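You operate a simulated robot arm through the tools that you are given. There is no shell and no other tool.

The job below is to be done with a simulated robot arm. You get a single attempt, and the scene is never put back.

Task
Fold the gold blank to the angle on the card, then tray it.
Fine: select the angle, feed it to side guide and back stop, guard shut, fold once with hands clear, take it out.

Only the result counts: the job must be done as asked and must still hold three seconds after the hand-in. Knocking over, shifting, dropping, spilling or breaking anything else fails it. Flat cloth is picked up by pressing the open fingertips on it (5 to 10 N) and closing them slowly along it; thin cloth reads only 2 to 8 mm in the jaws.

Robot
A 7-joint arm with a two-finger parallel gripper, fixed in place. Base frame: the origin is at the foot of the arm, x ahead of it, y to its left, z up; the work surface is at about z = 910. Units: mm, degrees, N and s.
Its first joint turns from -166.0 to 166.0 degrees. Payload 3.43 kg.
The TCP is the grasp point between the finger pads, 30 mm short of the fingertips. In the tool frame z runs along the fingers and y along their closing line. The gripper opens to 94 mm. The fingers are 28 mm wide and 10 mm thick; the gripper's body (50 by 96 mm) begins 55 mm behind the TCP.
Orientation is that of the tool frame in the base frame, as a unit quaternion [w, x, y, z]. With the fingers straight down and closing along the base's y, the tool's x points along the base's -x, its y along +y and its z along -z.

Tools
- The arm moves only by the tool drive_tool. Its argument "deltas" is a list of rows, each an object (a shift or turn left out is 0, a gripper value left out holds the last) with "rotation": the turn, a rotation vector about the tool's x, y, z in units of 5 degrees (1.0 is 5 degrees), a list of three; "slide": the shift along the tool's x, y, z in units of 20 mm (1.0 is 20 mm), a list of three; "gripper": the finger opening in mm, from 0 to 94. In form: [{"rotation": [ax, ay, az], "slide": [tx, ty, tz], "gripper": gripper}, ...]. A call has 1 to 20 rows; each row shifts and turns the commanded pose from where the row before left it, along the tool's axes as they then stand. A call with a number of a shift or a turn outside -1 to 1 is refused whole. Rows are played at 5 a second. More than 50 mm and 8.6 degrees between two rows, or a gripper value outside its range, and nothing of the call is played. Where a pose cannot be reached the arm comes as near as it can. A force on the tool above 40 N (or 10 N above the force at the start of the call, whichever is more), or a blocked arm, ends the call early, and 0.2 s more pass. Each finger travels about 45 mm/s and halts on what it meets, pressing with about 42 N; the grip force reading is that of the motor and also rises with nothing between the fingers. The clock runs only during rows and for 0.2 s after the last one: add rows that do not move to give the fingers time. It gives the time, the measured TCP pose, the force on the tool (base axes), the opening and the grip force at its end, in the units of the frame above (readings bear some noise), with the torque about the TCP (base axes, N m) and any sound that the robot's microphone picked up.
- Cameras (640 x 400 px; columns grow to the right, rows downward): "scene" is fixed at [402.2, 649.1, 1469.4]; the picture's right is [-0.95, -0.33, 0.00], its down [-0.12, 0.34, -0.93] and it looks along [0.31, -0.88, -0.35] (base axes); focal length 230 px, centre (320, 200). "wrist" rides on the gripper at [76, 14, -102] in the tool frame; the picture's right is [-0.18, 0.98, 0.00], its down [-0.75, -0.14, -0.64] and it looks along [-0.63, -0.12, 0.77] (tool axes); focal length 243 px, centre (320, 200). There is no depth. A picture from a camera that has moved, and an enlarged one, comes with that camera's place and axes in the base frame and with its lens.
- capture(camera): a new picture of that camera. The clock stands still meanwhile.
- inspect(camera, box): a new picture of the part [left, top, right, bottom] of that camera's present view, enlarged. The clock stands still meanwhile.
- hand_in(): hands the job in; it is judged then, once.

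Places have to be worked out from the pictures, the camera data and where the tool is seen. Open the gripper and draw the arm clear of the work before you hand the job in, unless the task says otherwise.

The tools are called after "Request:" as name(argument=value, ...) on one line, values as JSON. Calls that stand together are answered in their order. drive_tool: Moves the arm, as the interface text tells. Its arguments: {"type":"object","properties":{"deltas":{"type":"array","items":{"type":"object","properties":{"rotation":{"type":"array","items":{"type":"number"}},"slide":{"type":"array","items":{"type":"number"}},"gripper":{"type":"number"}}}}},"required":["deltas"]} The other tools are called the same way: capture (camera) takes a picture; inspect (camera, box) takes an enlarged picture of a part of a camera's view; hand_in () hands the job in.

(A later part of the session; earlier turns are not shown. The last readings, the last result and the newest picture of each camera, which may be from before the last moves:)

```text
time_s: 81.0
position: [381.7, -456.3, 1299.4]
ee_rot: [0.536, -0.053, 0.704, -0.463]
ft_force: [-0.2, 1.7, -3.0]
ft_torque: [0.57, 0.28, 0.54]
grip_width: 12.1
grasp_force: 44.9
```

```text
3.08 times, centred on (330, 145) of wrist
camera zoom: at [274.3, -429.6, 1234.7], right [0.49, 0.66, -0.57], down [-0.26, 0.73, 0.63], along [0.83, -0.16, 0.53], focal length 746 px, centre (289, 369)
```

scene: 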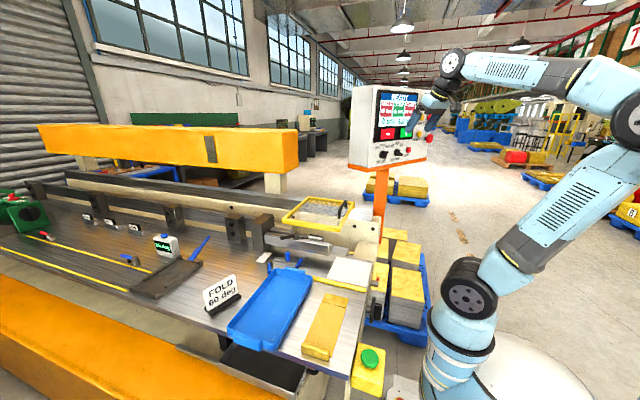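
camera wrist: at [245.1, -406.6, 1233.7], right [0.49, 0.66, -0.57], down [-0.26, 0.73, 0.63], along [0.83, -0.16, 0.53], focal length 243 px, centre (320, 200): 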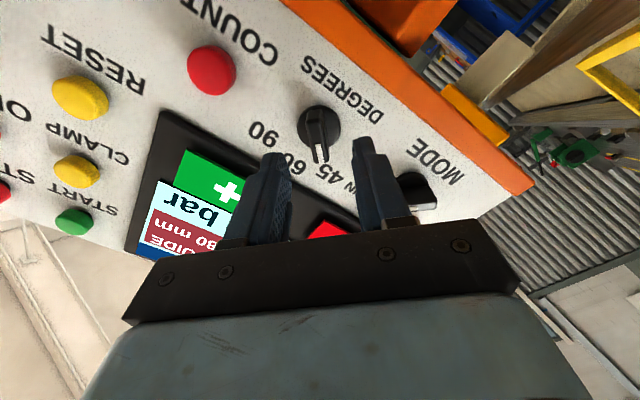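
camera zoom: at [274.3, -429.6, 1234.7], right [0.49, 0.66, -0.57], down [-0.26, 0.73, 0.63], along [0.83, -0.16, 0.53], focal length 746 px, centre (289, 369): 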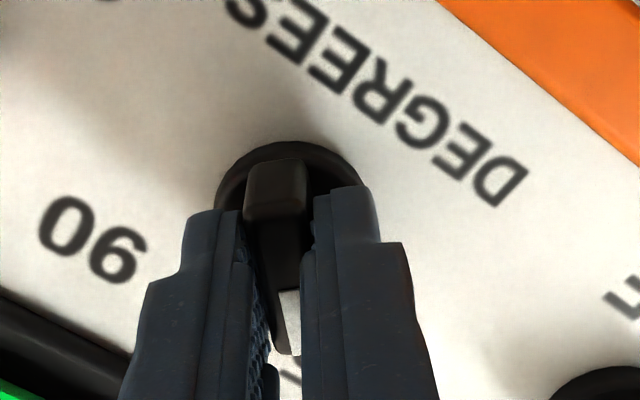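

Gripped at 12.1 mm. Now rotate +45° (clockwise seen from the front) to bring the pointer to 60.

Request:
drive_tool(deltas=[{"rotation": [0, 0, 1]}, {"rotation": [0, 0, 1]}, {"rotation": [0, 0, 1]}, {"rotation": [0, 0, 1]}, {"rotation": [0, 0, 1]}, {"rotation": [0, 0, 1]}, {"rotation": [0, 0, 1]}, {"rotation": [0, 0, 1]}, {"rotation": [0, 0, 1]}, {}])

Request:
inspect(camera="wrist", box=[230, 80, 430, 210])

Request:
inspect(camera="scene", box=[345, 80, 445, 175])

```text
time_s: 83.2
position: [383.2, -455.2, 1300.1]
ee_rot: [0.673, 0.22, 0.67, -0.223]
ft_force: [-0.6, 6.1, -11.5]
ft_torque: [0.46, 0.65, 0.86]
grip_width: 12.1
grasp_force: 44.8
```

```text
3.08 times, centred on (330, 145) of wrist
camera zoom: at [309.1, -382.7, 1222.2], right [0.59, 0.79, 0.18], down [-0.6, 0.27, 0.75], along [0.54, -0.55, 0.63], focal length 746 px, centre (289, 369)
```

zoom: 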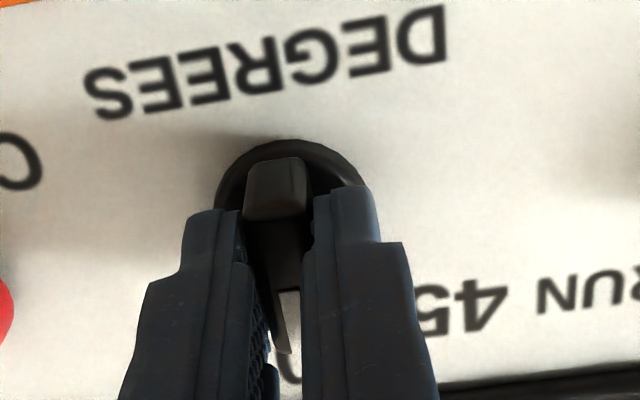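

```text
4.21 times, centred on (395, 128) of scene
camera zoom: at [402.2, 649.1, 1469.4], right [-0.95, -0.33, 0.0], down [-0.12, 0.34, -0.93], along [0.31, -0.88, -0.35], focal length 967 px, centre (4, 505)
```

zoom: 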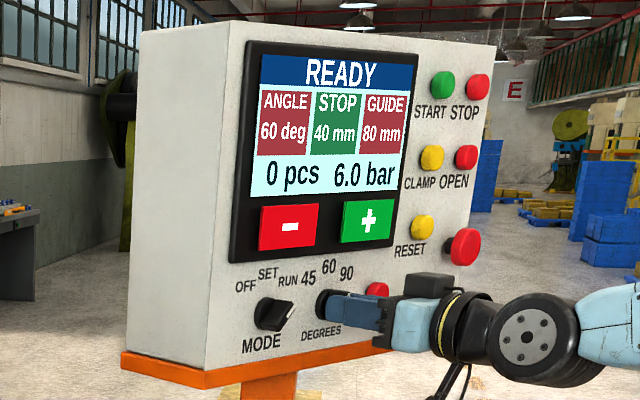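

The screen now reads ANGLE 60 deg. I'll release the knob, back straight off, and check the reading holds.

Request:
drive_tool(deltas=[{"gripper": 40}, {"gripper": 40}, {"gripper": 40}, {"slide": [0, 0, -0.6]}, {"slide": [0, 0, -0.6]}, {"slide": [0, 0, -0.6]}, {"slide": [0, 0, -0.6]}])

Request:
inspect(camera="wrist", box=[230, 80, 430, 210])

Request:
inspect(camera="scene", box=[345, 80, 445, 175])

```text
time_s: 84.8
position: [343.9, -426.2, 1300.0]
ee_rot: [0.673, 0.22, 0.67, -0.224]
ft_force: [-0.4, -0.3, 0.3]
ft_torque: [0.01, 0.04, -0.04]
grip_width: 39.8
grasp_force: 0.1
```

```text
3.08 times, centred on (330, 145) of wrist
camera zoom: at [270.5, -354.4, 1222.3], right [0.59, 0.79, 0.18], down [-0.6, 0.27, 0.75], along [0.54, -0.55, 0.63], focal length 746 px, centre (289, 369)
```

zoom: 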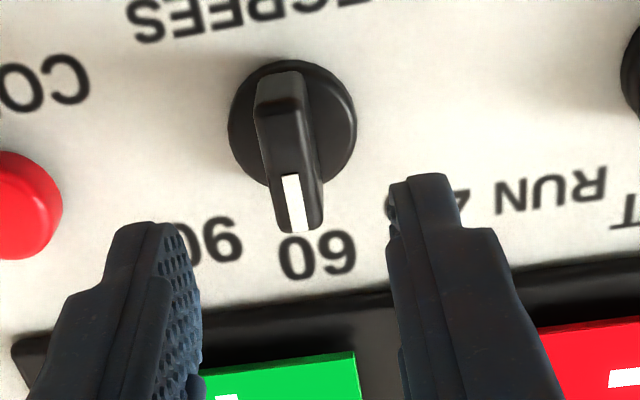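

```text
4.21 times, centred on (395, 128) of scene
camera zoom: at [402.2, 649.1, 1469.4], right [-0.95, -0.33, 0.0], down [-0.12, 0.34, -0.93], along [0.31, -0.88, -0.35], focal length 967 px, centre (4, 505)
```

zoom: 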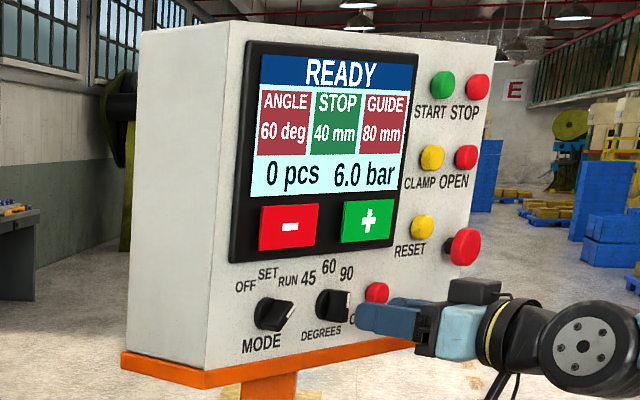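

Angle is set and holding at 60. Now I'll retreat from the panel by reversing my path, then level the tool.

Request:
drive_tool(deltas=[{"rotation": [0, 1, 0]}, {"rotation": [0, 1, 0]}, {"rotation": [0, 1, 0]}, {"rotation": [0, 1, 0]}, {"rotation": [0, 1, 0]}, {"rotation": [0, 1, 0]}, {"rotation": [0, 1, 0]}, {"rotation": [0, 1, 0]}, {"rotation": [0, 1, 0]}, {"rotation": [0, 1, 0]}, {"rotation": [0, 1, 0]}, {"rotation": [0, 1, 0]}, {"slide": [0.04, 0.452, -0.785]}, {"slide": [0.04, 0.452, -0.785]}, {"slide": [0.04, 0.452, -0.785]}, {"slide": [0.04, 0.452, -0.785]}, {"slide": [0.04, 0.452, -0.785]}, {"slide": [0.04, 0.452, -0.785]}, {"slide": [0.04, 0.452, -0.785]}, {"slide": [0.04, 0.452, -0.785]}])

Request:
drive_tool(deltas=[{"rotation": [0, 1, 0]}, {"rotation": [0, 1, 0]}, {"rotation": [0, 1, 0]}, {"rotation": [0, 1, 0]}, {"rotation": [0, 1, 0]}, {"rotation": [0, 1, 0]}, {"slide": [0, 1, 0]}, {"slide": [0, 1, 0]}, {"slide": [0, 1, 0]}, {"slide": [0, 1, 0]}, {"slide": [0, 1, 0]}, {"slide": [0, 1, 0]}, {"slide": [0, 1, 0]}, {"slide": [0, 1, 0]}])

Request:
capture(camera="scene")

```text
time_s: 89.0
position: [331.6, -327.0, 1405.7]
ee_rot: [0.247, 0.303, 0.917, -0.083]
ft_force: [0.4, -0.4, -0.6]
ft_torque: [0.02, -0.02, 0.05]
grip_width: 39.8
grasp_force: 0.1
```

```text
time_s: 92.0
position: [428.5, -198.7, 1403.1]
ee_rot: [0.002, 0.315, 0.949, -0.002]
ft_force: [0.6, 0.7, -0.8]
ft_torque: [-0.02, -0.03, -0.04]
grip_width: 40.0
grasp_force: 0.1
```

```text
taken
```

scene: 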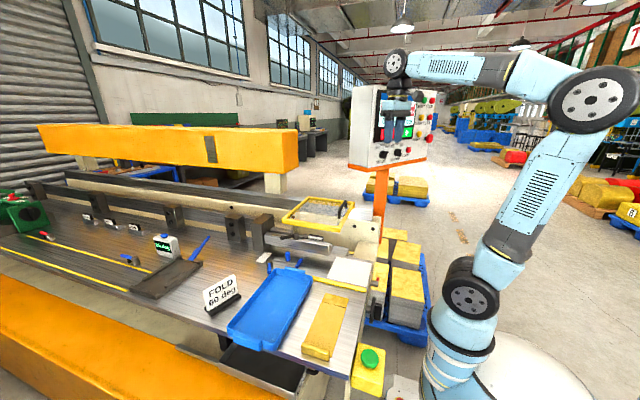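

Now I'll rotate so the fingers close along x and hover over the guard handle to measure it.

Request:
drive_tool(deltas=[{"rotation": [0, 0, 0.969]}, {"rotation": [0, 0, 0.969]}, {"rotation": [0, 0, 0.969]}, {"rotation": [0, 0, 0.969]}, {"rotation": [0, 0, 0.969]}, {"rotation": [0, 0, 0.969]}, {"rotation": [0, 0, 0.969]}, {"rotation": [0, 0, 0.969]}, {"rotation": [0, 0, 0.969]}, {"rotation": [0, 0, 0.969]}, {"rotation": [0, 0, 0.969]}, {"slide": [0, 0.9, 0]}, {"slide": [0, 0.9, 0]}, {"slide": [0, 0.9, 0]}, {"slide": [0, 0.9, 0]}, {"slide": [0, 0.9, 0]}, {"slide": [0, 0.9, 0]}, {"slide": [0, 0.9, 0]}, {"slide": [0, 0.9, 0]}, {"slide": [0, 0.9, 0]}])

Request:
capture(camera="wrist")

Request:
inspect(camera="wrist", box=[220, 50, 460, 220])

Request:
inspect(camera="scene", box=[280, 185, 370, 255])

```text
time_s: 96.2
position: [590.5, -198.8, 1403.0]
ee_rot: [0.002, 0.706, 0.708, -0.003]
ft_force: [-0.4, -0.1, 0.1]
ft_torque: [-0.02, -0.01, 0.0]
grip_width: 39.7
grasp_force: 0.0
```

```text
taken
camera wrist: at [604.3, -122.5, 1505.9], right [0.98, -0.18, 0.0], down [-0.14, -0.75, 0.65], along [-0.12, -0.63, -0.76], focal length 243 px, centre (320, 200)
```

wrist: 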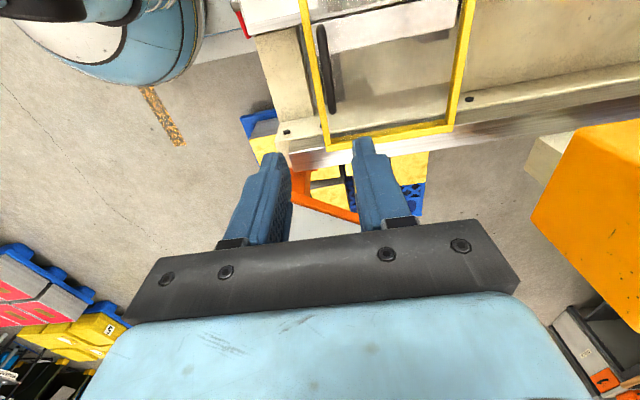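

```text
2.35 times, centred on (340, 135) of wrist
camera zoom: at [604.3, -122.5, 1505.9], right [0.98, -0.18, 0.0], down [-0.14, -0.75, 0.65], along [-0.12, -0.63, -0.76], focal length 571 px, centre (273, 353)
```

zoom: 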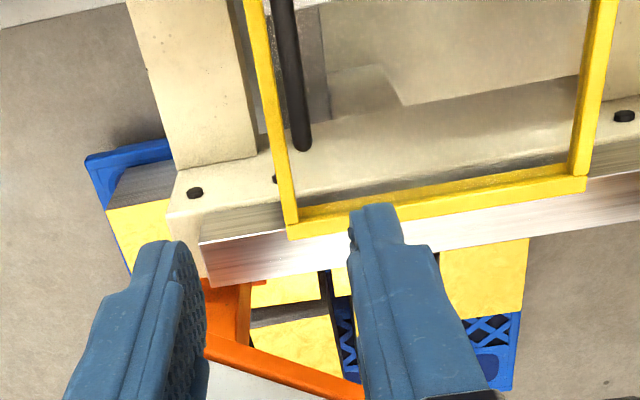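

```text
5.71 times, centred on (325, 220) of scene
camera zoom: at [402.2, 649.1, 1469.4], right [-0.95, -0.33, 0.0], down [-0.12, 0.34, -0.93], along [0.31, -0.88, -0.35], focal length 1312 px, centre (291, 86)
```

zoom: 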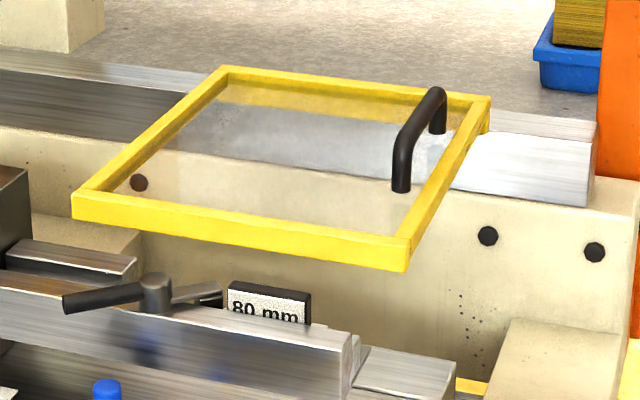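

The handle bar runs y −156…−274 at x≈600, top near z≈1115. I'll descend to about 70 mm above with the gripper open to 70 and re-check before gripping it.

Request:
drive_tool(deltas=[{"slide": [-0.076, 0.045, 1], "gripper": 70}, {"slide": [-0.076, 0.045, 1]}, {"slide": [-0.076, 0.045, 1]}, {"slide": [-0.076, 0.045, 1]}, {"slide": [-0.076, 0.045, 1]}, {"slide": [-0.076, 0.045, 1]}, {"slide": [-0.076, 0.045, 1]}, {"slide": [-0.076, 0.045, 1]}, {"slide": [-0.076, 0.045, 1]}, {"slide": [-0.076, 0.045, 1]}])

Request:
capture(camera="wrist")

Request:
inspect(camera="scene", box=[280, 165, 390, 245])

```text
time_s: 98.4
position: [599.3, -214.0, 1204.0]
ee_rot: [0.002, 0.707, 0.707, 0.0]
ft_force: [-0.2, 0.0, 0.5]
ft_torque: [0.01, -0.05, 0.01]
grip_width: 70.0
grasp_force: 0.1
```

```text
taken
camera wrist: at [613.6, -137.9, 1305.6], right [0.98, -0.18, 0.0], down [-0.14, -0.75, 0.65], along [-0.12, -0.63, -0.76], focal length 243 px, centre (320, 200)
```

wrist: 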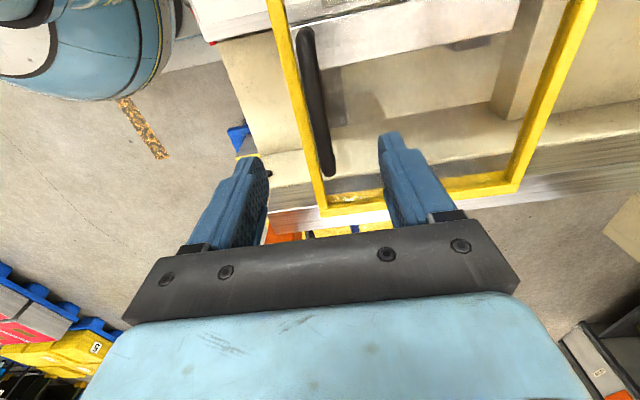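

```text
5.00 times, centred on (335, 205) of scene
camera zoom: at [402.2, 649.1, 1469.4], right [-0.95, -0.33, 0.0], down [-0.12, 0.34, -0.93], along [0.31, -0.88, -0.35], focal length 1148 px, centre (245, 175)
```

zoom: 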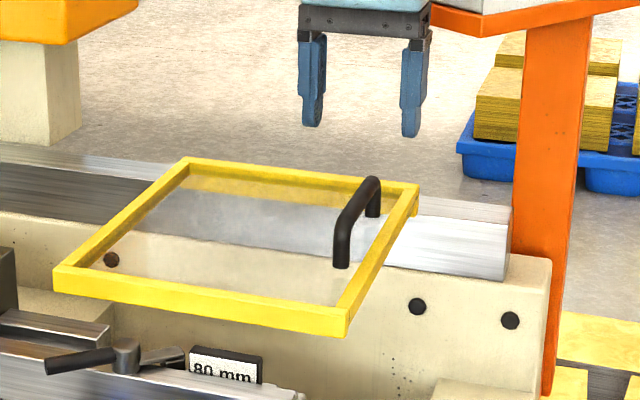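

Triangulating gives the handle bar centre at about (598.5, −214, 1100). I'll descend to TCP z≈1116 straddling it.

Request:
drive_tool(deltas=[{"slide": [0, 0, 0.9]}, {"slide": [0, 0, 0.9]}, {"slide": [0, 0, 0.9]}, {"slide": [0, 0, 0.9]}, {"slide": [0, 0, 0.8]}, {}])

Request:
capture(camera="wrist")

Request:
inspect(camera="scene", box=[300, 175, 390, 235])

```text
time_s: 99.8
position: [598.5, -214.6, 1116.0]
ee_rot: [0.002, 0.706, 0.708, -0.001]
ft_force: [-0.3, 0.5, -0.8]
ft_torque: [0.01, 0.01, -0.02]
grip_width: 69.9
grasp_force: 0.0
```

```text
taken
camera wrist: at [612.9, -138.8, 1217.6], right [0.98, -0.18, 0.0], down [-0.14, -0.75, 0.65], along [-0.12, -0.63, -0.76], focal length 243 px, centre (320, 200)
```

wrist: 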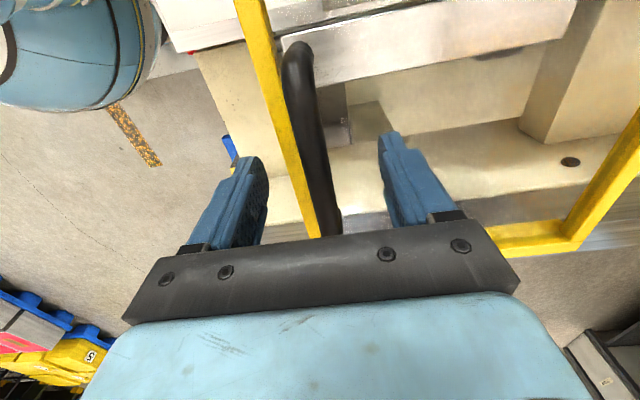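

```text
6.67 times, centred on (345, 205) of scene
camera zoom: at [402.2, 649.1, 1469.4], right [-0.95, -0.33, 0.0], down [-0.12, 0.34, -0.93], along [0.31, -0.88, -0.35], focal length 1531 px, centre (153, 167)
```

zoom: 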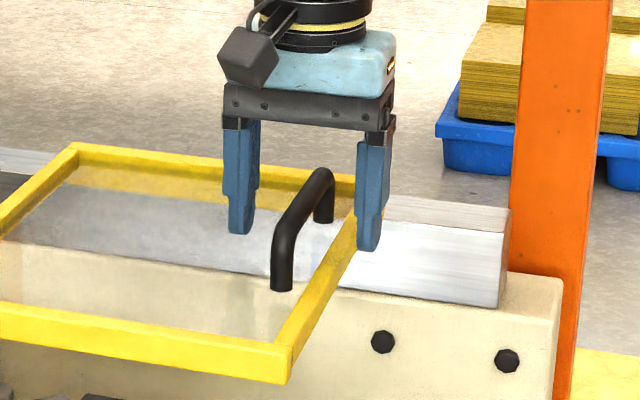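

The fingers straddle the handle well. I'll close on it gently.

Request:
drive_tool(deltas=[{"gripper": 50}, {"gripper": 36}, {"gripper": 26}, {"gripper": 20}, {"gripper": 16}, {"gripper": 12}, {"gripper": 9}, {}])

Request:
inspect(camera="scene", box=[280, 185, 370, 255])

```text
time_s: 101.6
position: [598.9, -215.4, 1116.7]
ee_rot: [0.003, 0.707, 0.707, -0.001]
ft_force: [0.1, -0.1, 0.9]
ft_torque: [-0.03, -0.03, -0.23]
grip_width: 17.1
grasp_force: 45.2
```

```text
5.71 times, centred on (325, 220) of scene
camera zoom: at [402.2, 649.1, 1469.4], right [-0.95, -0.33, 0.0], down [-0.12, 0.34, -0.93], along [0.31, -0.88, -0.35], focal length 1312 px, centre (291, 86)
```

zoom: 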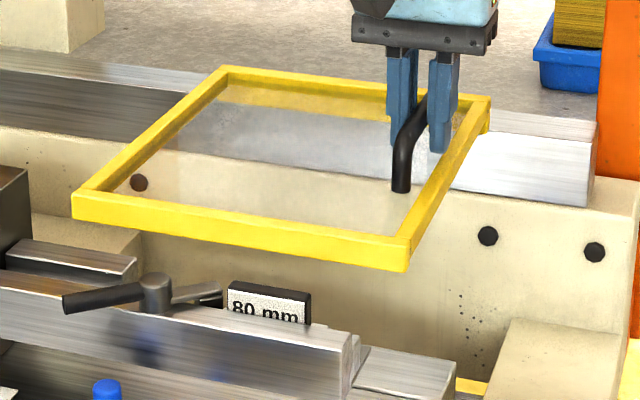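

Handle is gripped (17 mm) at x=598.9. I'll pull gently toward −x in 5 mm steps, about 13 mm, and watch the force.

Request:
drive_tool(deltas=[{"slide": [0, -0.25, 0]}, {"slide": [0, -0.25, 0]}, {"slide": [0, -0.15, 0]}, {}])

Request:
inspect(camera="scene", box=[280, 185, 370, 255])

Request:
inspect(camera="scene", box=[345, 80, 445, 175])

```text
time_s: 102.6
position: [586.3, -215.1, 1117.9]
ee_rot: [0.003, 0.707, 0.707, -0.001]
ft_force: [-3.7, 0.4, 11.9]
ft_torque: [-0.02, 0.02, -0.11]
grip_width: 16.3
grasp_force: 45.3
```

```text
5.71 times, centred on (325, 220) of scene
camera zoom: at [402.2, 649.1, 1469.4], right [-0.95, -0.33, 0.0], down [-0.12, 0.34, -0.93], along [0.31, -0.88, -0.35], focal length 1312 px, centre (291, 86)
```

zoom: 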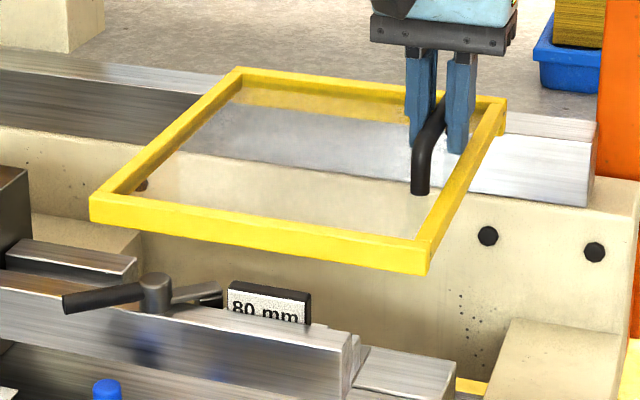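

```text
4.21 times, centred on (395, 128) of scene
camera zoom: at [402.2, 649.1, 1469.4], right [-0.95, -0.33, 0.0], down [-0.12, 0.34, -0.93], along [0.31, -0.88, -0.35], focal length 967 px, centre (4, 505)
```

zoom: 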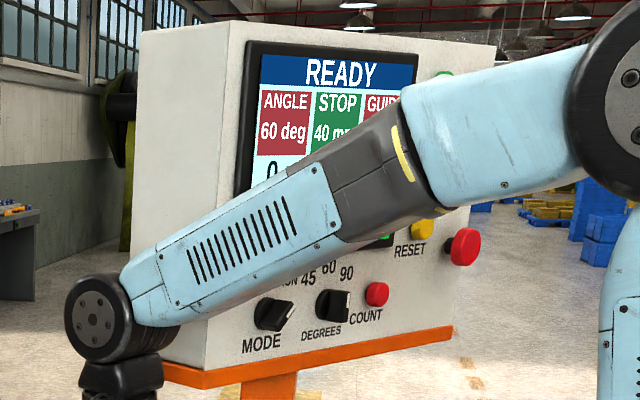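

The guard is back at its original spot (front-left 90,193; front-right 428,245). I'll test whether it's against an end stop by pulling a few mm more while watching the force.

Request:
drive_tool(deltas=[{"slide": [0, -0.15, 0]}, {"slide": [0, -0.15, 0]}, {}])

Request:
inspect(camera="scene", box=[280, 185, 370, 255])

```text
time_s: 103.2
position: [584.9, -216.2, 1120.0]
ee_rot: [0.008, 0.707, 0.707, 0.001]
ft_force: [10.4, 0.2, 10.4]
ft_torque: [0.37, -0.1, -0.57]
grip_width: 13.6
grasp_force: 45.0
stopped in row 3: the force on the tool passed its limit at 44 N (the readings are from after the stop); the commanded pose is now the measured one
```

```text
5.71 times, centred on (325, 220) of scene
camera zoom: at [402.2, 649.1, 1469.4], right [-0.95, -0.33, 0.0], down [-0.12, 0.34, -0.93], along [0.31, -0.88, -0.35], focal length 1312 px, centre (291, 86)
```

zoom: 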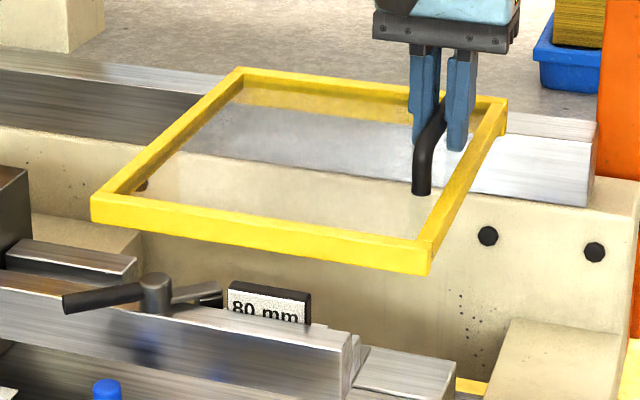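

It's at a hard stop here (x≈566 edge), exactly where it started. To learn whether this end is "shut", I'll re-grip and push it +x a bit and see whether the panel status changes.

Request:
drive_tool(deltas=[{"gripper": 40}, {"gripper": 40}, {"slide": [0, 0.06, 0.3]}, {"gripper": 25}, {"gripper": 18}, {"gripper": 13}, {"gripper": 9}, {}])

Request:
drive_tool(deltas=[{"slide": [0, 0.5, 0]}, {"slide": [0, 0.5, 0]}, {"slide": [0, 0.5, 0]}, {"slide": [0, 0.5, 0]}, {"slide": [0, 0.5, 0]}, {"slide": [0, 0.5, 0]}, {}])

Request:
inspect(camera="scene", box=[260, 165, 400, 265])

Request:
inspect(camera="scene", box=[345, 80, 445, 175])

```text
time_s: 105.0
position: [585.6, -215.3, 1112.1]
ee_rot: [0.005, 0.706, 0.708, 0.0]
ft_force: [2.6, 1.2, -0.8]
ft_torque: [0.11, -0.02, -0.26]
grip_width: 18.4
grasp_force: 45.0
```

```text
time_s: 106.6
position: [644.9, -215.3, 1112.7]
ee_rot: [0.006, 0.706, 0.708, 0.001]
ft_force: [2.2, 1.1, -3.6]
ft_torque: [0.19, 0.05, -0.26]
grip_width: 18.4
grasp_force: 44.2
```

```text
4.00 times, centred on (330, 215) of scene
camera zoom: at [402.2, 649.1, 1469.4], right [-0.95, -0.33, 0.0], down [-0.12, 0.34, -0.93], along [0.31, -0.88, -0.35], focal length 919 px, centre (280, 140)
```

zoom: 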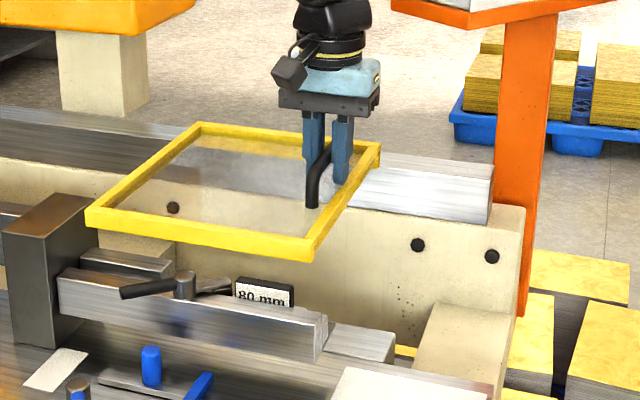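

```text
4.21 times, centred on (395, 128) of scene
camera zoom: at [402.2, 649.1, 1469.4], right [-0.95, -0.33, 0.0], down [-0.12, 0.34, -0.93], along [0.31, -0.88, -0.35], focal length 967 px, centre (4, 505)
```

zoom: 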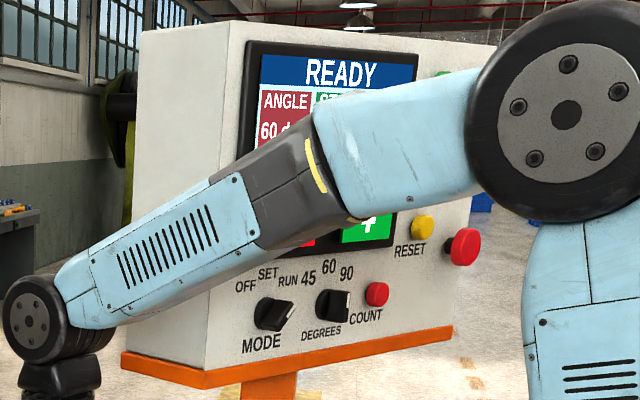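

It slides freely (2–4 N) and the status stays READY. I'll push further to find the other end of travel.

Request:
drive_tool(deltas=[{"slide": [0, 0.5, 0]}, {"slide": [0, 0.5, 0]}, {"slide": [0, 0.5, 0]}, {"slide": [0, 0.5, 0]}, {"slide": [0, 0.5, 0]}, {"slide": [0, 0.5, 0]}, {}])

Request:
inspect(camera="scene", box=[240, 165, 400, 265])

```text
time_s: 108.2
position: [706.3, -215.4, 1112.9]
ee_rot: [0.006, 0.706, 0.708, 0.001]
ft_force: [1.7, 1.6, -14.4]
ft_torque: [0.45, -0.03, -0.33]
grip_width: 18.1
grasp_force: 45.6
```

```text
4.00 times, centred on (320, 215) of scene
camera zoom: at [402.2, 649.1, 1469.4], right [-0.95, -0.33, 0.0], down [-0.12, 0.34, -0.93], along [0.31, -0.88, -0.35], focal length 919 px, centre (320, 140)
```

zoom: 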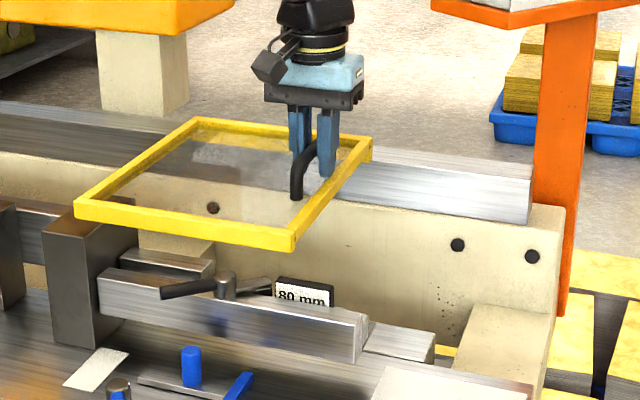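

It keeps sliding easily, with the handle dropping slightly. I'll continue +x while letting z follow a little.

Request:
drive_tool(deltas=[{"slide": [0, 0, 0.1]}, {"slide": [0, 0.5, 0.02]}, {"slide": [0, 0.5, 0.02]}, {"slide": [0, 0.5, 0.02]}, {"slide": [0, 0.5, 0.02]}, {"slide": [0, 0.5, 0.02]}, {"slide": [0, 0.5, 0.02]}, {"slide": [0, 0.5, 0.02]}, {"slide": [0, 0.5, 0.02]}, {}])

Request:
inspect(camera="scene", box=[220, 165, 400, 265])

Request:
inspect(camera="scene", box=[345, 80, 445, 175])

```text
time_s: 110.4
position: [784.8, -214.5, 1110.2]
ee_rot: [0.007, 0.706, 0.708, 0.0]
ft_force: [2.2, -7.2, 28.0]
ft_torque: [0.01, 0.0, -0.29]
grip_width: 18.0
grasp_force: 45.2
```

```text
3.56 times, centred on (310, 215) of scene
camera zoom: at [402.2, 649.1, 1469.4], right [-0.95, -0.33, 0.0], down [-0.12, 0.34, -0.93], along [0.31, -0.88, -0.35], focal length 817 px, centre (356, 147)
```

zoom: 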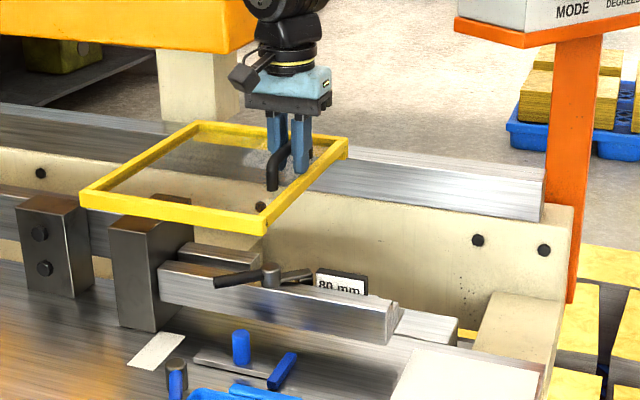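

```text
4.21 times, centred on (395, 128) of scene
camera zoom: at [402.2, 649.1, 1469.4], right [-0.95, -0.33, 0.0], down [-0.12, 0.34, -0.93], along [0.31, -0.88, -0.35], focal length 967 px, centre (4, 505)
```

zoom: 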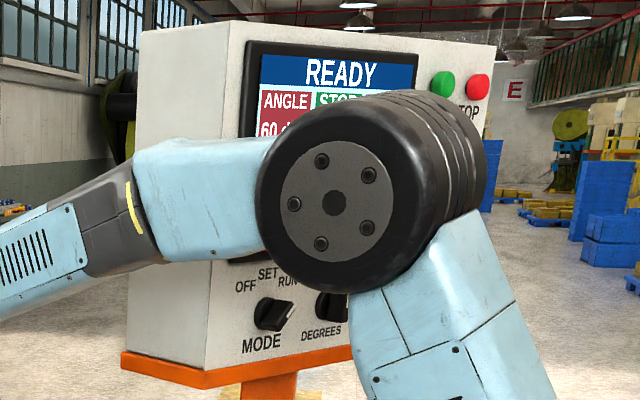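

The guard slid a full 200 mm off the finger zone, so the −x end stop (start position, covering the finger) is the shut position. While it's open, I'll release it and look at the throat directly for the back stop.

Request:
drive_tool(deltas=[{"slide": [0, 0, -0.05], "gripper": 60}, {"gripper": 60}, {"gripper": 60}, {"slide": [0, 0, -1]}, {"slide": [0, 0, -1]}, {"slide": [0, 0, -1]}, {"slide": [0, 0, -1]}, {"slide": [0, 0, -1]}, {"slide": [0, -1, 0]}, {"slide": [0, -1, 0]}, {"slide": [0, -1, 0]}, {"slide": [0, -1, 0]}, {"slide": [0, -1, 0]}])

Request:
capture(camera="wrist")

Request:
inspect(camera="wrist", box=[220, 0, 460, 150])

Request:
capture(camera="scene")

```text
time_s: 113.2
position: [684.0, -215.0, 1208.9]
ee_rot: [0.005, 0.706, 0.708, 0.001]
ft_force: [0.0, 0.2, 0.2]
ft_torque: [-0.02, 0.01, 0.0]
grip_width: 59.9
grasp_force: 0.0
```

```text
taken
camera wrist: at [696.7, -137.3, 1310.9], right [0.98, -0.18, 0.01], down [-0.14, -0.75, 0.65], along [-0.11, -0.64, -0.76], focal length 243 px, centre (320, 200)
```

wrist: 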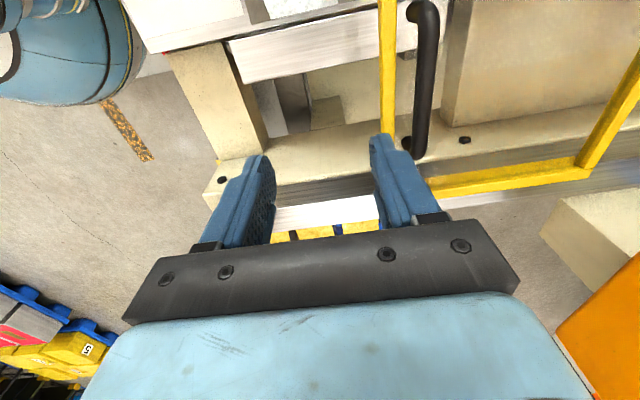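

```text
2.67 times, centred on (340, 75) of wrist
camera zoom: at [696.7, -137.3, 1310.9], right [0.98, -0.18, 0.01], down [-0.14, -0.75, 0.65], along [-0.11, -0.64, -0.76], focal length 647 px, centre (267, 533)
```

zoom: 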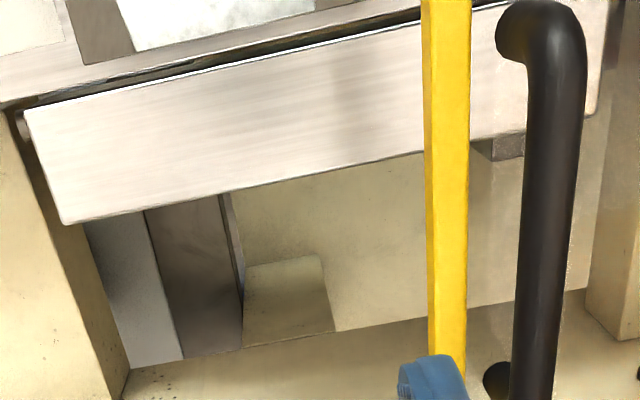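

```text
taken
```

scene: 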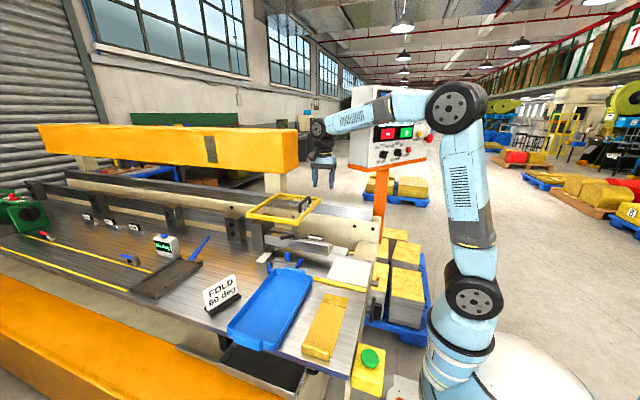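

I'll zoom in closely on the leaf surface, slot, and finger from this unobstructed view.

Request:
inspect(camera="wrist", box=[220, 0, 340, 80])

Request:
inspect(camera="wrist", box=[300, 0, 460, 100])

Request:
inspect(camera="wrist", box=[240, 50, 360, 140])

Request:
inspect(camera="scene", box=[255, 215, 365, 285])

```text
5.00 times, centred on (280, 40) of wrist
camera zoom: at [696.7, -137.3, 1310.9], right [0.98, -0.18, 0.01], down [-0.14, -0.75, 0.65], along [-0.11, -0.64, -0.76], focal length 1213 px, centre (520, 1000)
```

zoom: 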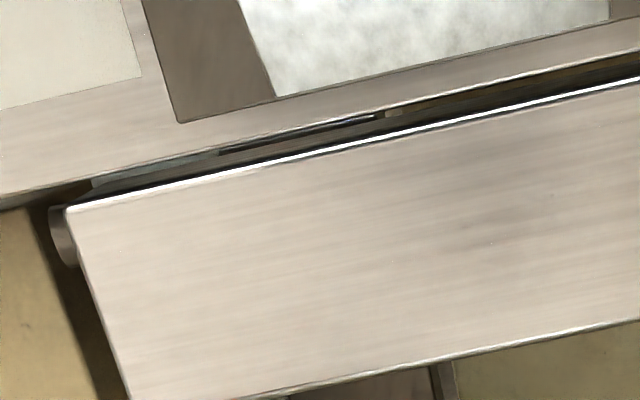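

```text
4.00 times, centred on (380, 50) of wrist
camera zoom: at [696.7, -137.3, 1310.9], right [0.98, -0.18, 0.01], down [-0.14, -0.75, 0.65], along [-0.11, -0.64, -0.76], focal length 970 px, centre (80, 800)
```

zoom: 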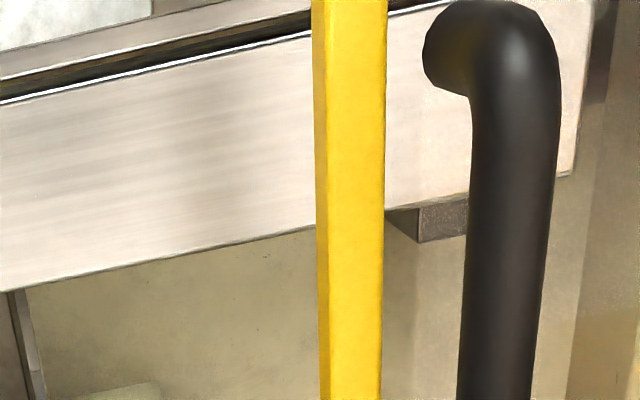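

```text
4.44 times, centred on (300, 95) of wrist
camera zoom: at [696.7, -137.3, 1310.9], right [0.98, -0.18, 0.01], down [-0.14, -0.75, 0.65], along [-0.11, -0.64, -0.76], focal length 1078 px, centre (409, 667)
```

zoom: 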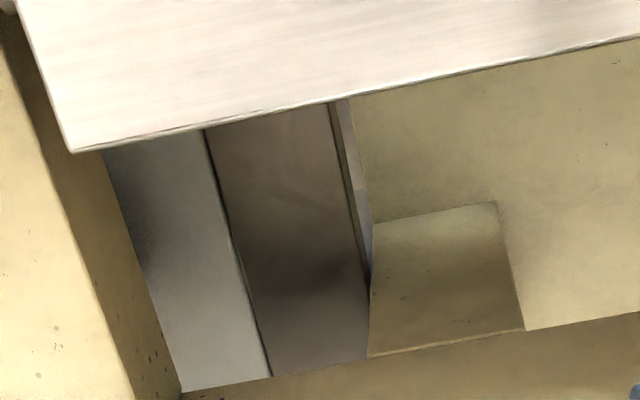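

```text
5.71 times, centred on (310, 250) of scene
camera zoom: at [402.2, 649.1, 1469.4], right [-0.95, -0.33, 0.0], down [-0.12, 0.34, -0.93], along [0.31, -0.88, -0.35], focal length 1312 px, centre (377, -86)
```

zoom: 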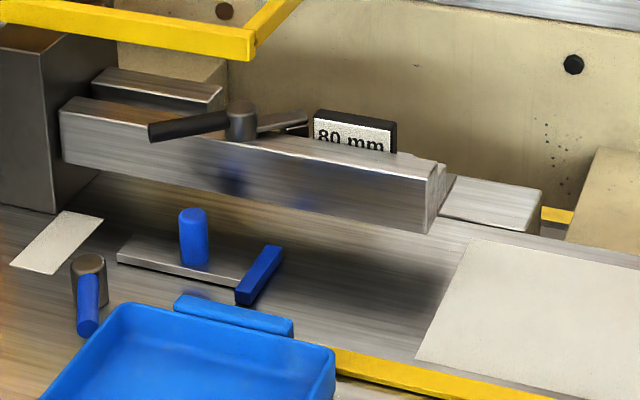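

No physical stop shows on the leaf itself; I'll find it by feel with the blank. Next I'll swing the wrist back to close along y and go over to the blank's lip to measure it, the yellow bar and the tray handle.

Request:
drive_tool(deltas=[{"rotation": [0, 0, -1]}, {"rotation": [0, 0, -1]}, {"rotation": [0, 0, -1]}, {"rotation": [0, 0, -1]}, {"rotation": [0, 0, -1]}, {"rotation": [0, 0, -1]}, {"rotation": [0, 0, -1]}, {"rotation": [0, 0, -1]}, {"rotation": [0, 0, -1]}, {"rotation": [0, 0, -1]}, {"rotation": [0, 0, -1]}, {"rotation": [0, 0, -1]}, {"rotation": [0, 0, -1]}, {"rotation": [0, 0, -1]}, {"rotation": [0, 0, -1]}, {"rotation": [0, 0, -1]}, {"rotation": [0, 0, -1]}, {"rotation": [0, 0, -1]}, {"rotation": [-0.065, 0.097, 0]}])

Request:
drive_tool(deltas=[{"slide": [0.38, 1, 0]}, {"slide": [0.38, 1, 0]}, {"slide": [0.38, 1, 0]}, {"slide": [0.38, 1, 0]}, {"slide": [0.38, 1, 0]}, {"slide": [0.38, 1, 0]}, {"slide": [0.38, 1, 0]}, {"slide": [0.38, 1, 0]}, {"slide": [0.38, 1, 0]}, {"slide": [0.38, 1, 0]}, {"slide": [0.38, 1, 0]}, {"slide": [0.38, 1, 0]}, {"slide": [0.38, 1, 0]}, {"slide": [0.38, 1, 0]}, {"slide": [0.38, 1, 0]}, {"slide": [0.38, 1, 0]}, {"slide": [0.38, 1, 0]}, {"slide": [0.38, 1, 0]}, {"slide": [0.38, 1, 0]}, {"slide": [0.38, 1, 0]}])

Request:
drive_tool(deltas=[{"slide": [0, 0.9, 1]}, {"slide": [0, 0.9, 1]}, {"slide": [0, 0.9, 1]}, {"slide": [0, 0.9, 1]}, {"slide": [0, 0.9, 1]}])

Request:
capture(camera="wrist")

Request:
inspect(camera="wrist", box=[220, 0, 440, 150])

```text
time_s: 117.2
position: [684.0, -213.3, 1209.7]
ee_rot: [0.001, -0.002, 1.0, -0.001]
ft_force: [-0.3, -0.9, -0.5]
ft_torque: [-0.02, 0.01, 0.01]
grip_width: 60.1
grasp_force: 0.1
```

```text
time_s: 121.4
position: [530.0, 184.5, 1209.6]
ee_rot: [0.001, -0.001, 1.0, 0.0]
ft_force: [-0.7, 0.9, 0.1]
ft_torque: [0.01, 0.01, -0.03]
grip_width: 59.9
grasp_force: 0.0
```

```text
time_s: 122.6
position: [530.0, 275.1, 1108.5]
ee_rot: [0.0, -0.002, 1.0, -0.002]
ft_force: [-0.8, -0.4, 0.2]
ft_torque: [0.06, -0.02, -0.02]
grip_width: 59.6
grasp_force: 0.0
```

```text
taken
camera wrist: at [452.9, 289.3, 1209.5], right [0.18, 0.98, 0.0], down [0.75, -0.14, 0.64], along [0.63, -0.12, -0.77], focal length 243 px, centre (320, 200)
```

wrist: 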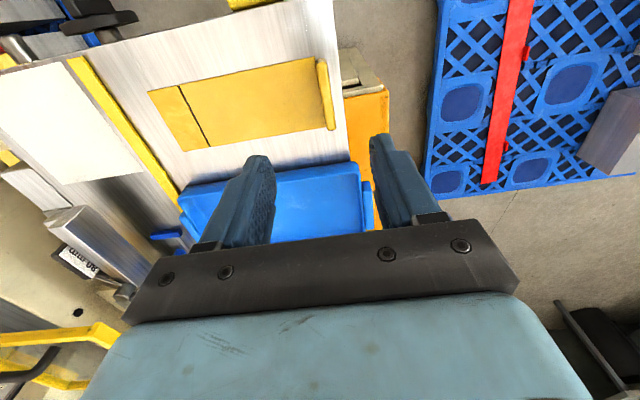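

```text
2.67 times, centred on (330, 75) of wrist
camera zoom: at [452.9, 289.3, 1209.5], right [0.18, 0.98, 0.0], down [0.75, -0.14, 0.64], along [0.63, -0.12, -0.77], focal length 647 px, centre (293, 533)
```

zoom: 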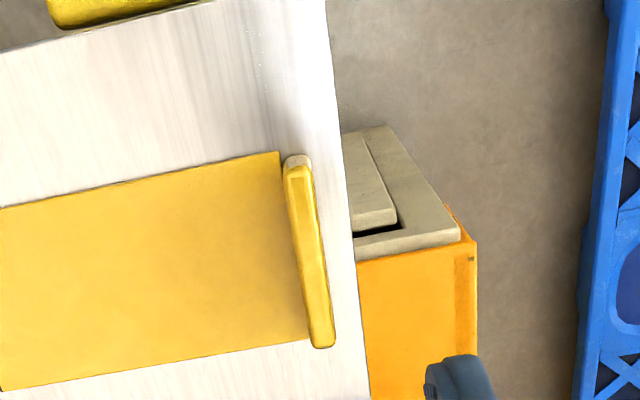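

I have a clear view of the blank and lip. I'll zoom in on the lip from the scene camera to get its height and thickness, and on the tray handle/yellow bar.

Request:
inspect(camera="scene", box=[300, 335, 350, 370])

Request:
inspect(camera="scene", box=[265, 255, 335, 300])

Request:
inspect(camera="wrist", box=[310, 40, 350, 140])

Request:
inspect(camera="wrist", box=[60, 40, 240, 260])

```text
11.43 times, centred on (325, 352) of scene
camera zoom: at [402.2, 649.1, 1469.4], right [-0.95, -0.33, 0.0], down [-0.12, 0.34, -0.93], along [0.31, -0.88, -0.35], focal length 2625 px, centre (263, -1543)
```

zoom: 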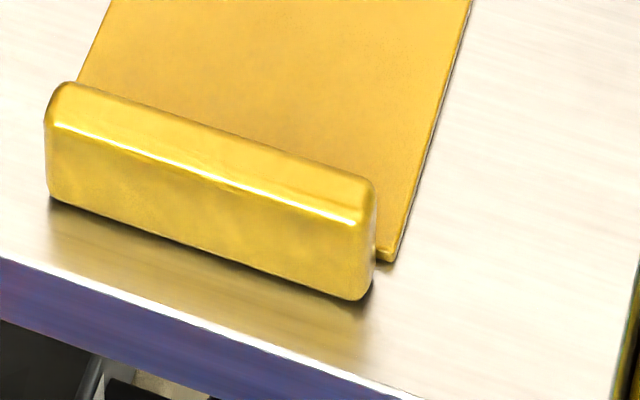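

```text
8.89 times, centred on (300, 278) of scene
camera zoom: at [402.2, 649.1, 1469.4], right [-0.95, -0.33, 0.0], down [-0.12, 0.34, -0.93], along [0.31, -0.88, -0.35], focal length 2041 px, centre (498, -489)
```

zoom: 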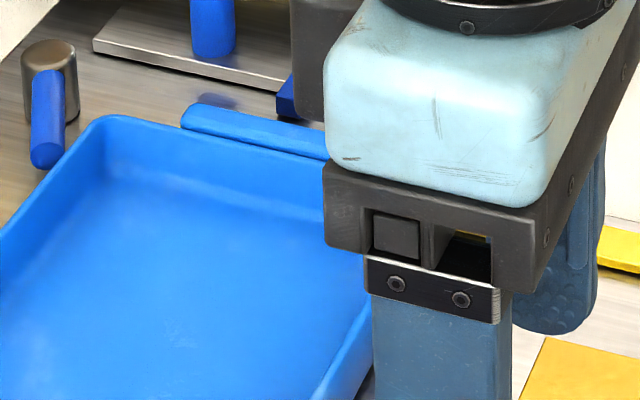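

```text
4.00 times, centred on (330, 90) of wrist
camera zoom: at [452.9, 289.3, 1209.5], right [0.18, 0.98, 0.0], down [0.75, -0.14, 0.64], along [0.63, -0.12, -0.77], focal length 970 px, centre (280, 640)
```

zoom: 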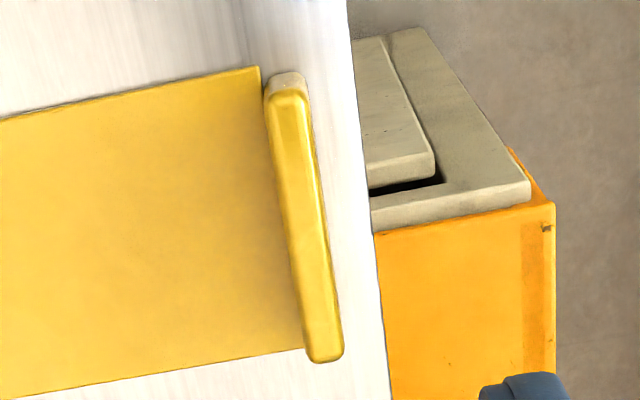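

```text
1.82 times, centred on (150, 150) of wrist
camera zoom: at [452.9, 289.3, 1209.5], right [0.18, 0.98, 0.0], down [0.75, -0.14, 0.64], along [0.63, -0.12, -0.77], focal length 441 px, centre (629, 291)
```

zoom: 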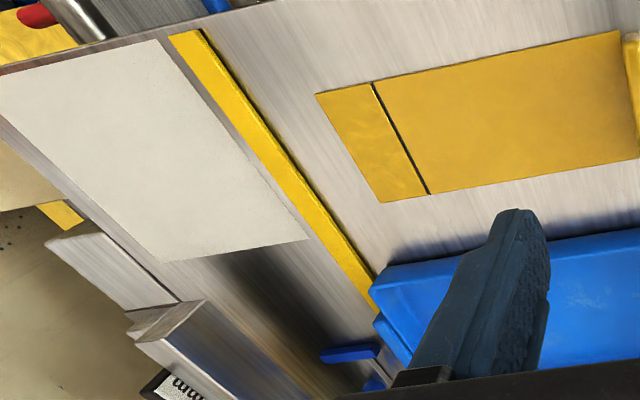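

Lip: x≈505–578, y≈275–283, top z≈933; blank x≈501.5–581.5, y≈75–275. The cream block behind the table is flush, so I can go in left of the beam and slide +x. I'll grip the lip near its −x end (x≈518) to stay clear of the tray handle; first descend above it.

Request:
drive_tool(deltas=[{"slide": [0.15, 0.044, 0.9], "gripper": 40}, {"slide": [0.15, 0.044, 0.9]}, {"slide": [0.15, 0.044, 0.9]}, {"slide": [0.15, 0.044, 0.9]}, {"slide": [0, 0, 0.9]}, {"slide": [0, 0, 0.9]}])

Request:
capture(camera="wrist")

Request:
inspect(camera="wrist", box=[230, 80, 430, 230])

Request:
inspect(camera="scene", box=[280, 300, 400, 380])

```text
time_s: 124.0
position: [517.5, 279.1, 1000.6]
ee_rot: [0.001, -0.002, 1.0, 0.0]
ft_force: [0.1, 0.3, 0.4]
ft_torque: [0.0, 0.02, 0.01]
grip_width: 40.0
grasp_force: 0.0
```

```text
taken
camera wrist: at [442.0, 292.6, 1102.2], right [0.18, 0.98, 0.0], down [0.75, -0.14, 0.64], along [0.63, -0.12, -0.77], focal length 243 px, centre (320, 200)
```

wrist: 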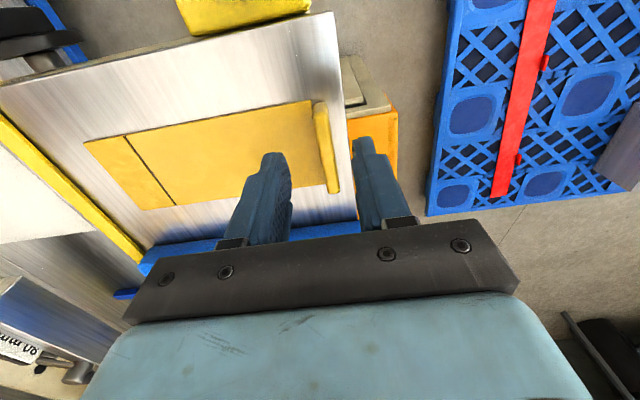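

```text
2.67 times, centred on (330, 155) of wrist
camera zoom: at [442.0, 292.6, 1102.2], right [0.18, 0.98, 0.0], down [0.75, -0.14, 0.64], along [0.63, -0.12, -0.77], focal length 647 px, centre (293, 320)
```

zoom: 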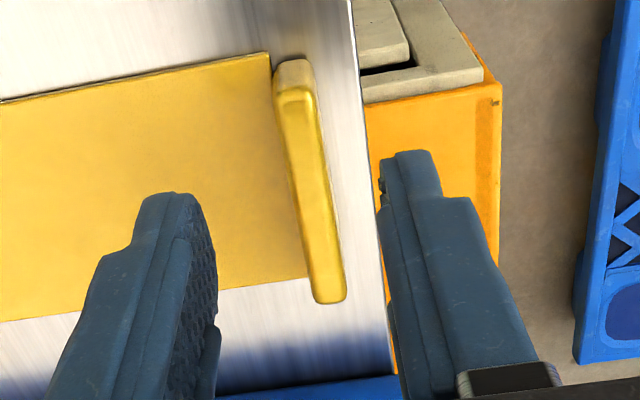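

```text
5.00 times, centred on (340, 340) of scene
camera zoom: at [402.2, 649.1, 1469.4], right [-0.95, -0.33, 0.0], down [-0.12, 0.34, -0.93], along [0.31, -0.88, -0.35], focal length 1148 px, centre (220, -500)
```

zoom: 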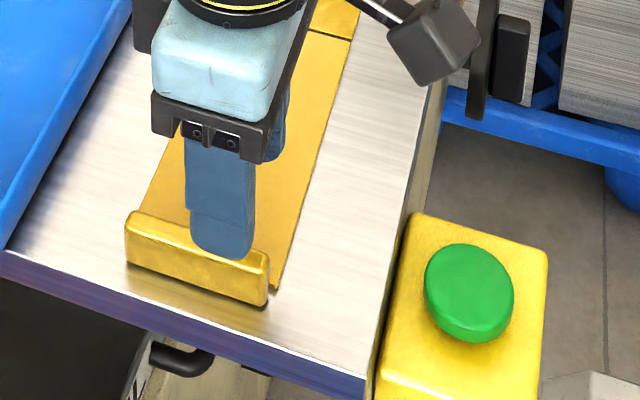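

Lip is centred between the fingers. Descend ~50 mm to TCP z≈951 (tips ≈921) and then close slowly.

Request:
drive_tool(deltas=[{"slide": [0, 0, 0.9]}, {"slide": [0, 0, 0.9]}, {"slide": [0, 0, 0.69]}, {}])

Request:
inspect(camera="scene", box=[290, 325, 360, 375])

Request:
inspect(camera="wrist", box=[230, 100, 430, 240])

```text
time_s: 125.0
position: [518.4, 277.7, 950.8]
ee_rot: [0.001, -0.001, 1.0, -0.001]
ft_force: [0.0, 0.1, -0.3]
ft_torque: [0.01, 0.01, 0.0]
grip_width: 39.9
grasp_force: 0.0
```

```text
8.00 times, centred on (325, 350) of scene
camera zoom: at [402.2, 649.1, 1469.4], right [-0.95, -0.33, 0.0], down [-0.12, 0.34, -0.93], along [0.31, -0.88, -0.35], focal length 1837 px, centre (280, -1000)
```

zoom: 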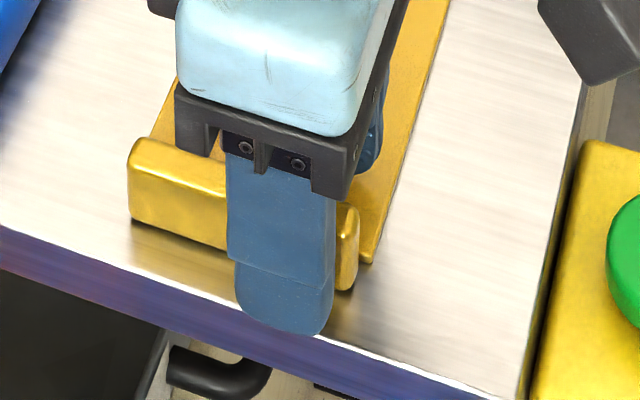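

```text
2.86 times, centred on (330, 170) of wrist
camera zoom: at [441.8, 292.2, 1052.6], right [0.18, 0.98, 0.0], down [0.75, -0.14, 0.64], along [0.63, -0.12, -0.77], focal length 693 px, centre (291, 286)
```

zoom: 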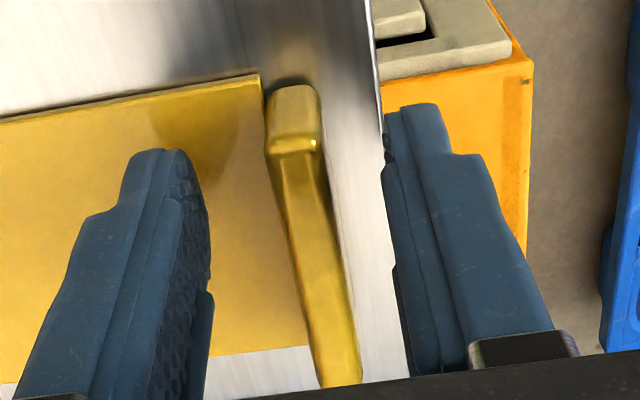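

Aligned. Closing gradually on the lip.

Request:
drive_tool(deltas=[{"gripper": 28}, {"gripper": 20}, {"gripper": 15}, {"gripper": 12}, {"gripper": 10}, {"gripper": 8}, {"gripper": 6}, {}])

Request:
inspect(camera="wrist", box=[230, 100, 430, 240])

```text
time_s: 126.8
position: [518.2, 278.6, 951.4]
ee_rot: [0.0, -0.002, 1.0, -0.001]
ft_force: [0.2, 0.1, 1.0]
ft_torque: [0.03, -0.01, 0.0]
grip_width: 10.7
grasp_force: 41.7
```

```text
2.86 times, centred on (330, 170) of wrist
camera zoom: at [441.9, 292.2, 1052.7], right [0.18, 0.98, 0.0], down [0.75, -0.14, 0.64], along [0.63, -0.12, -0.77], focal length 693 px, centre (291, 286)
```

zoom: 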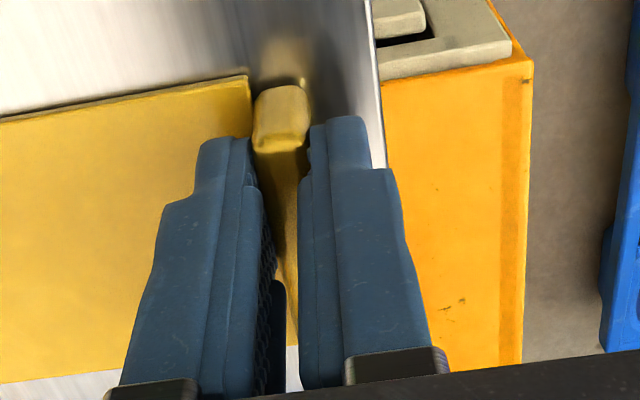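

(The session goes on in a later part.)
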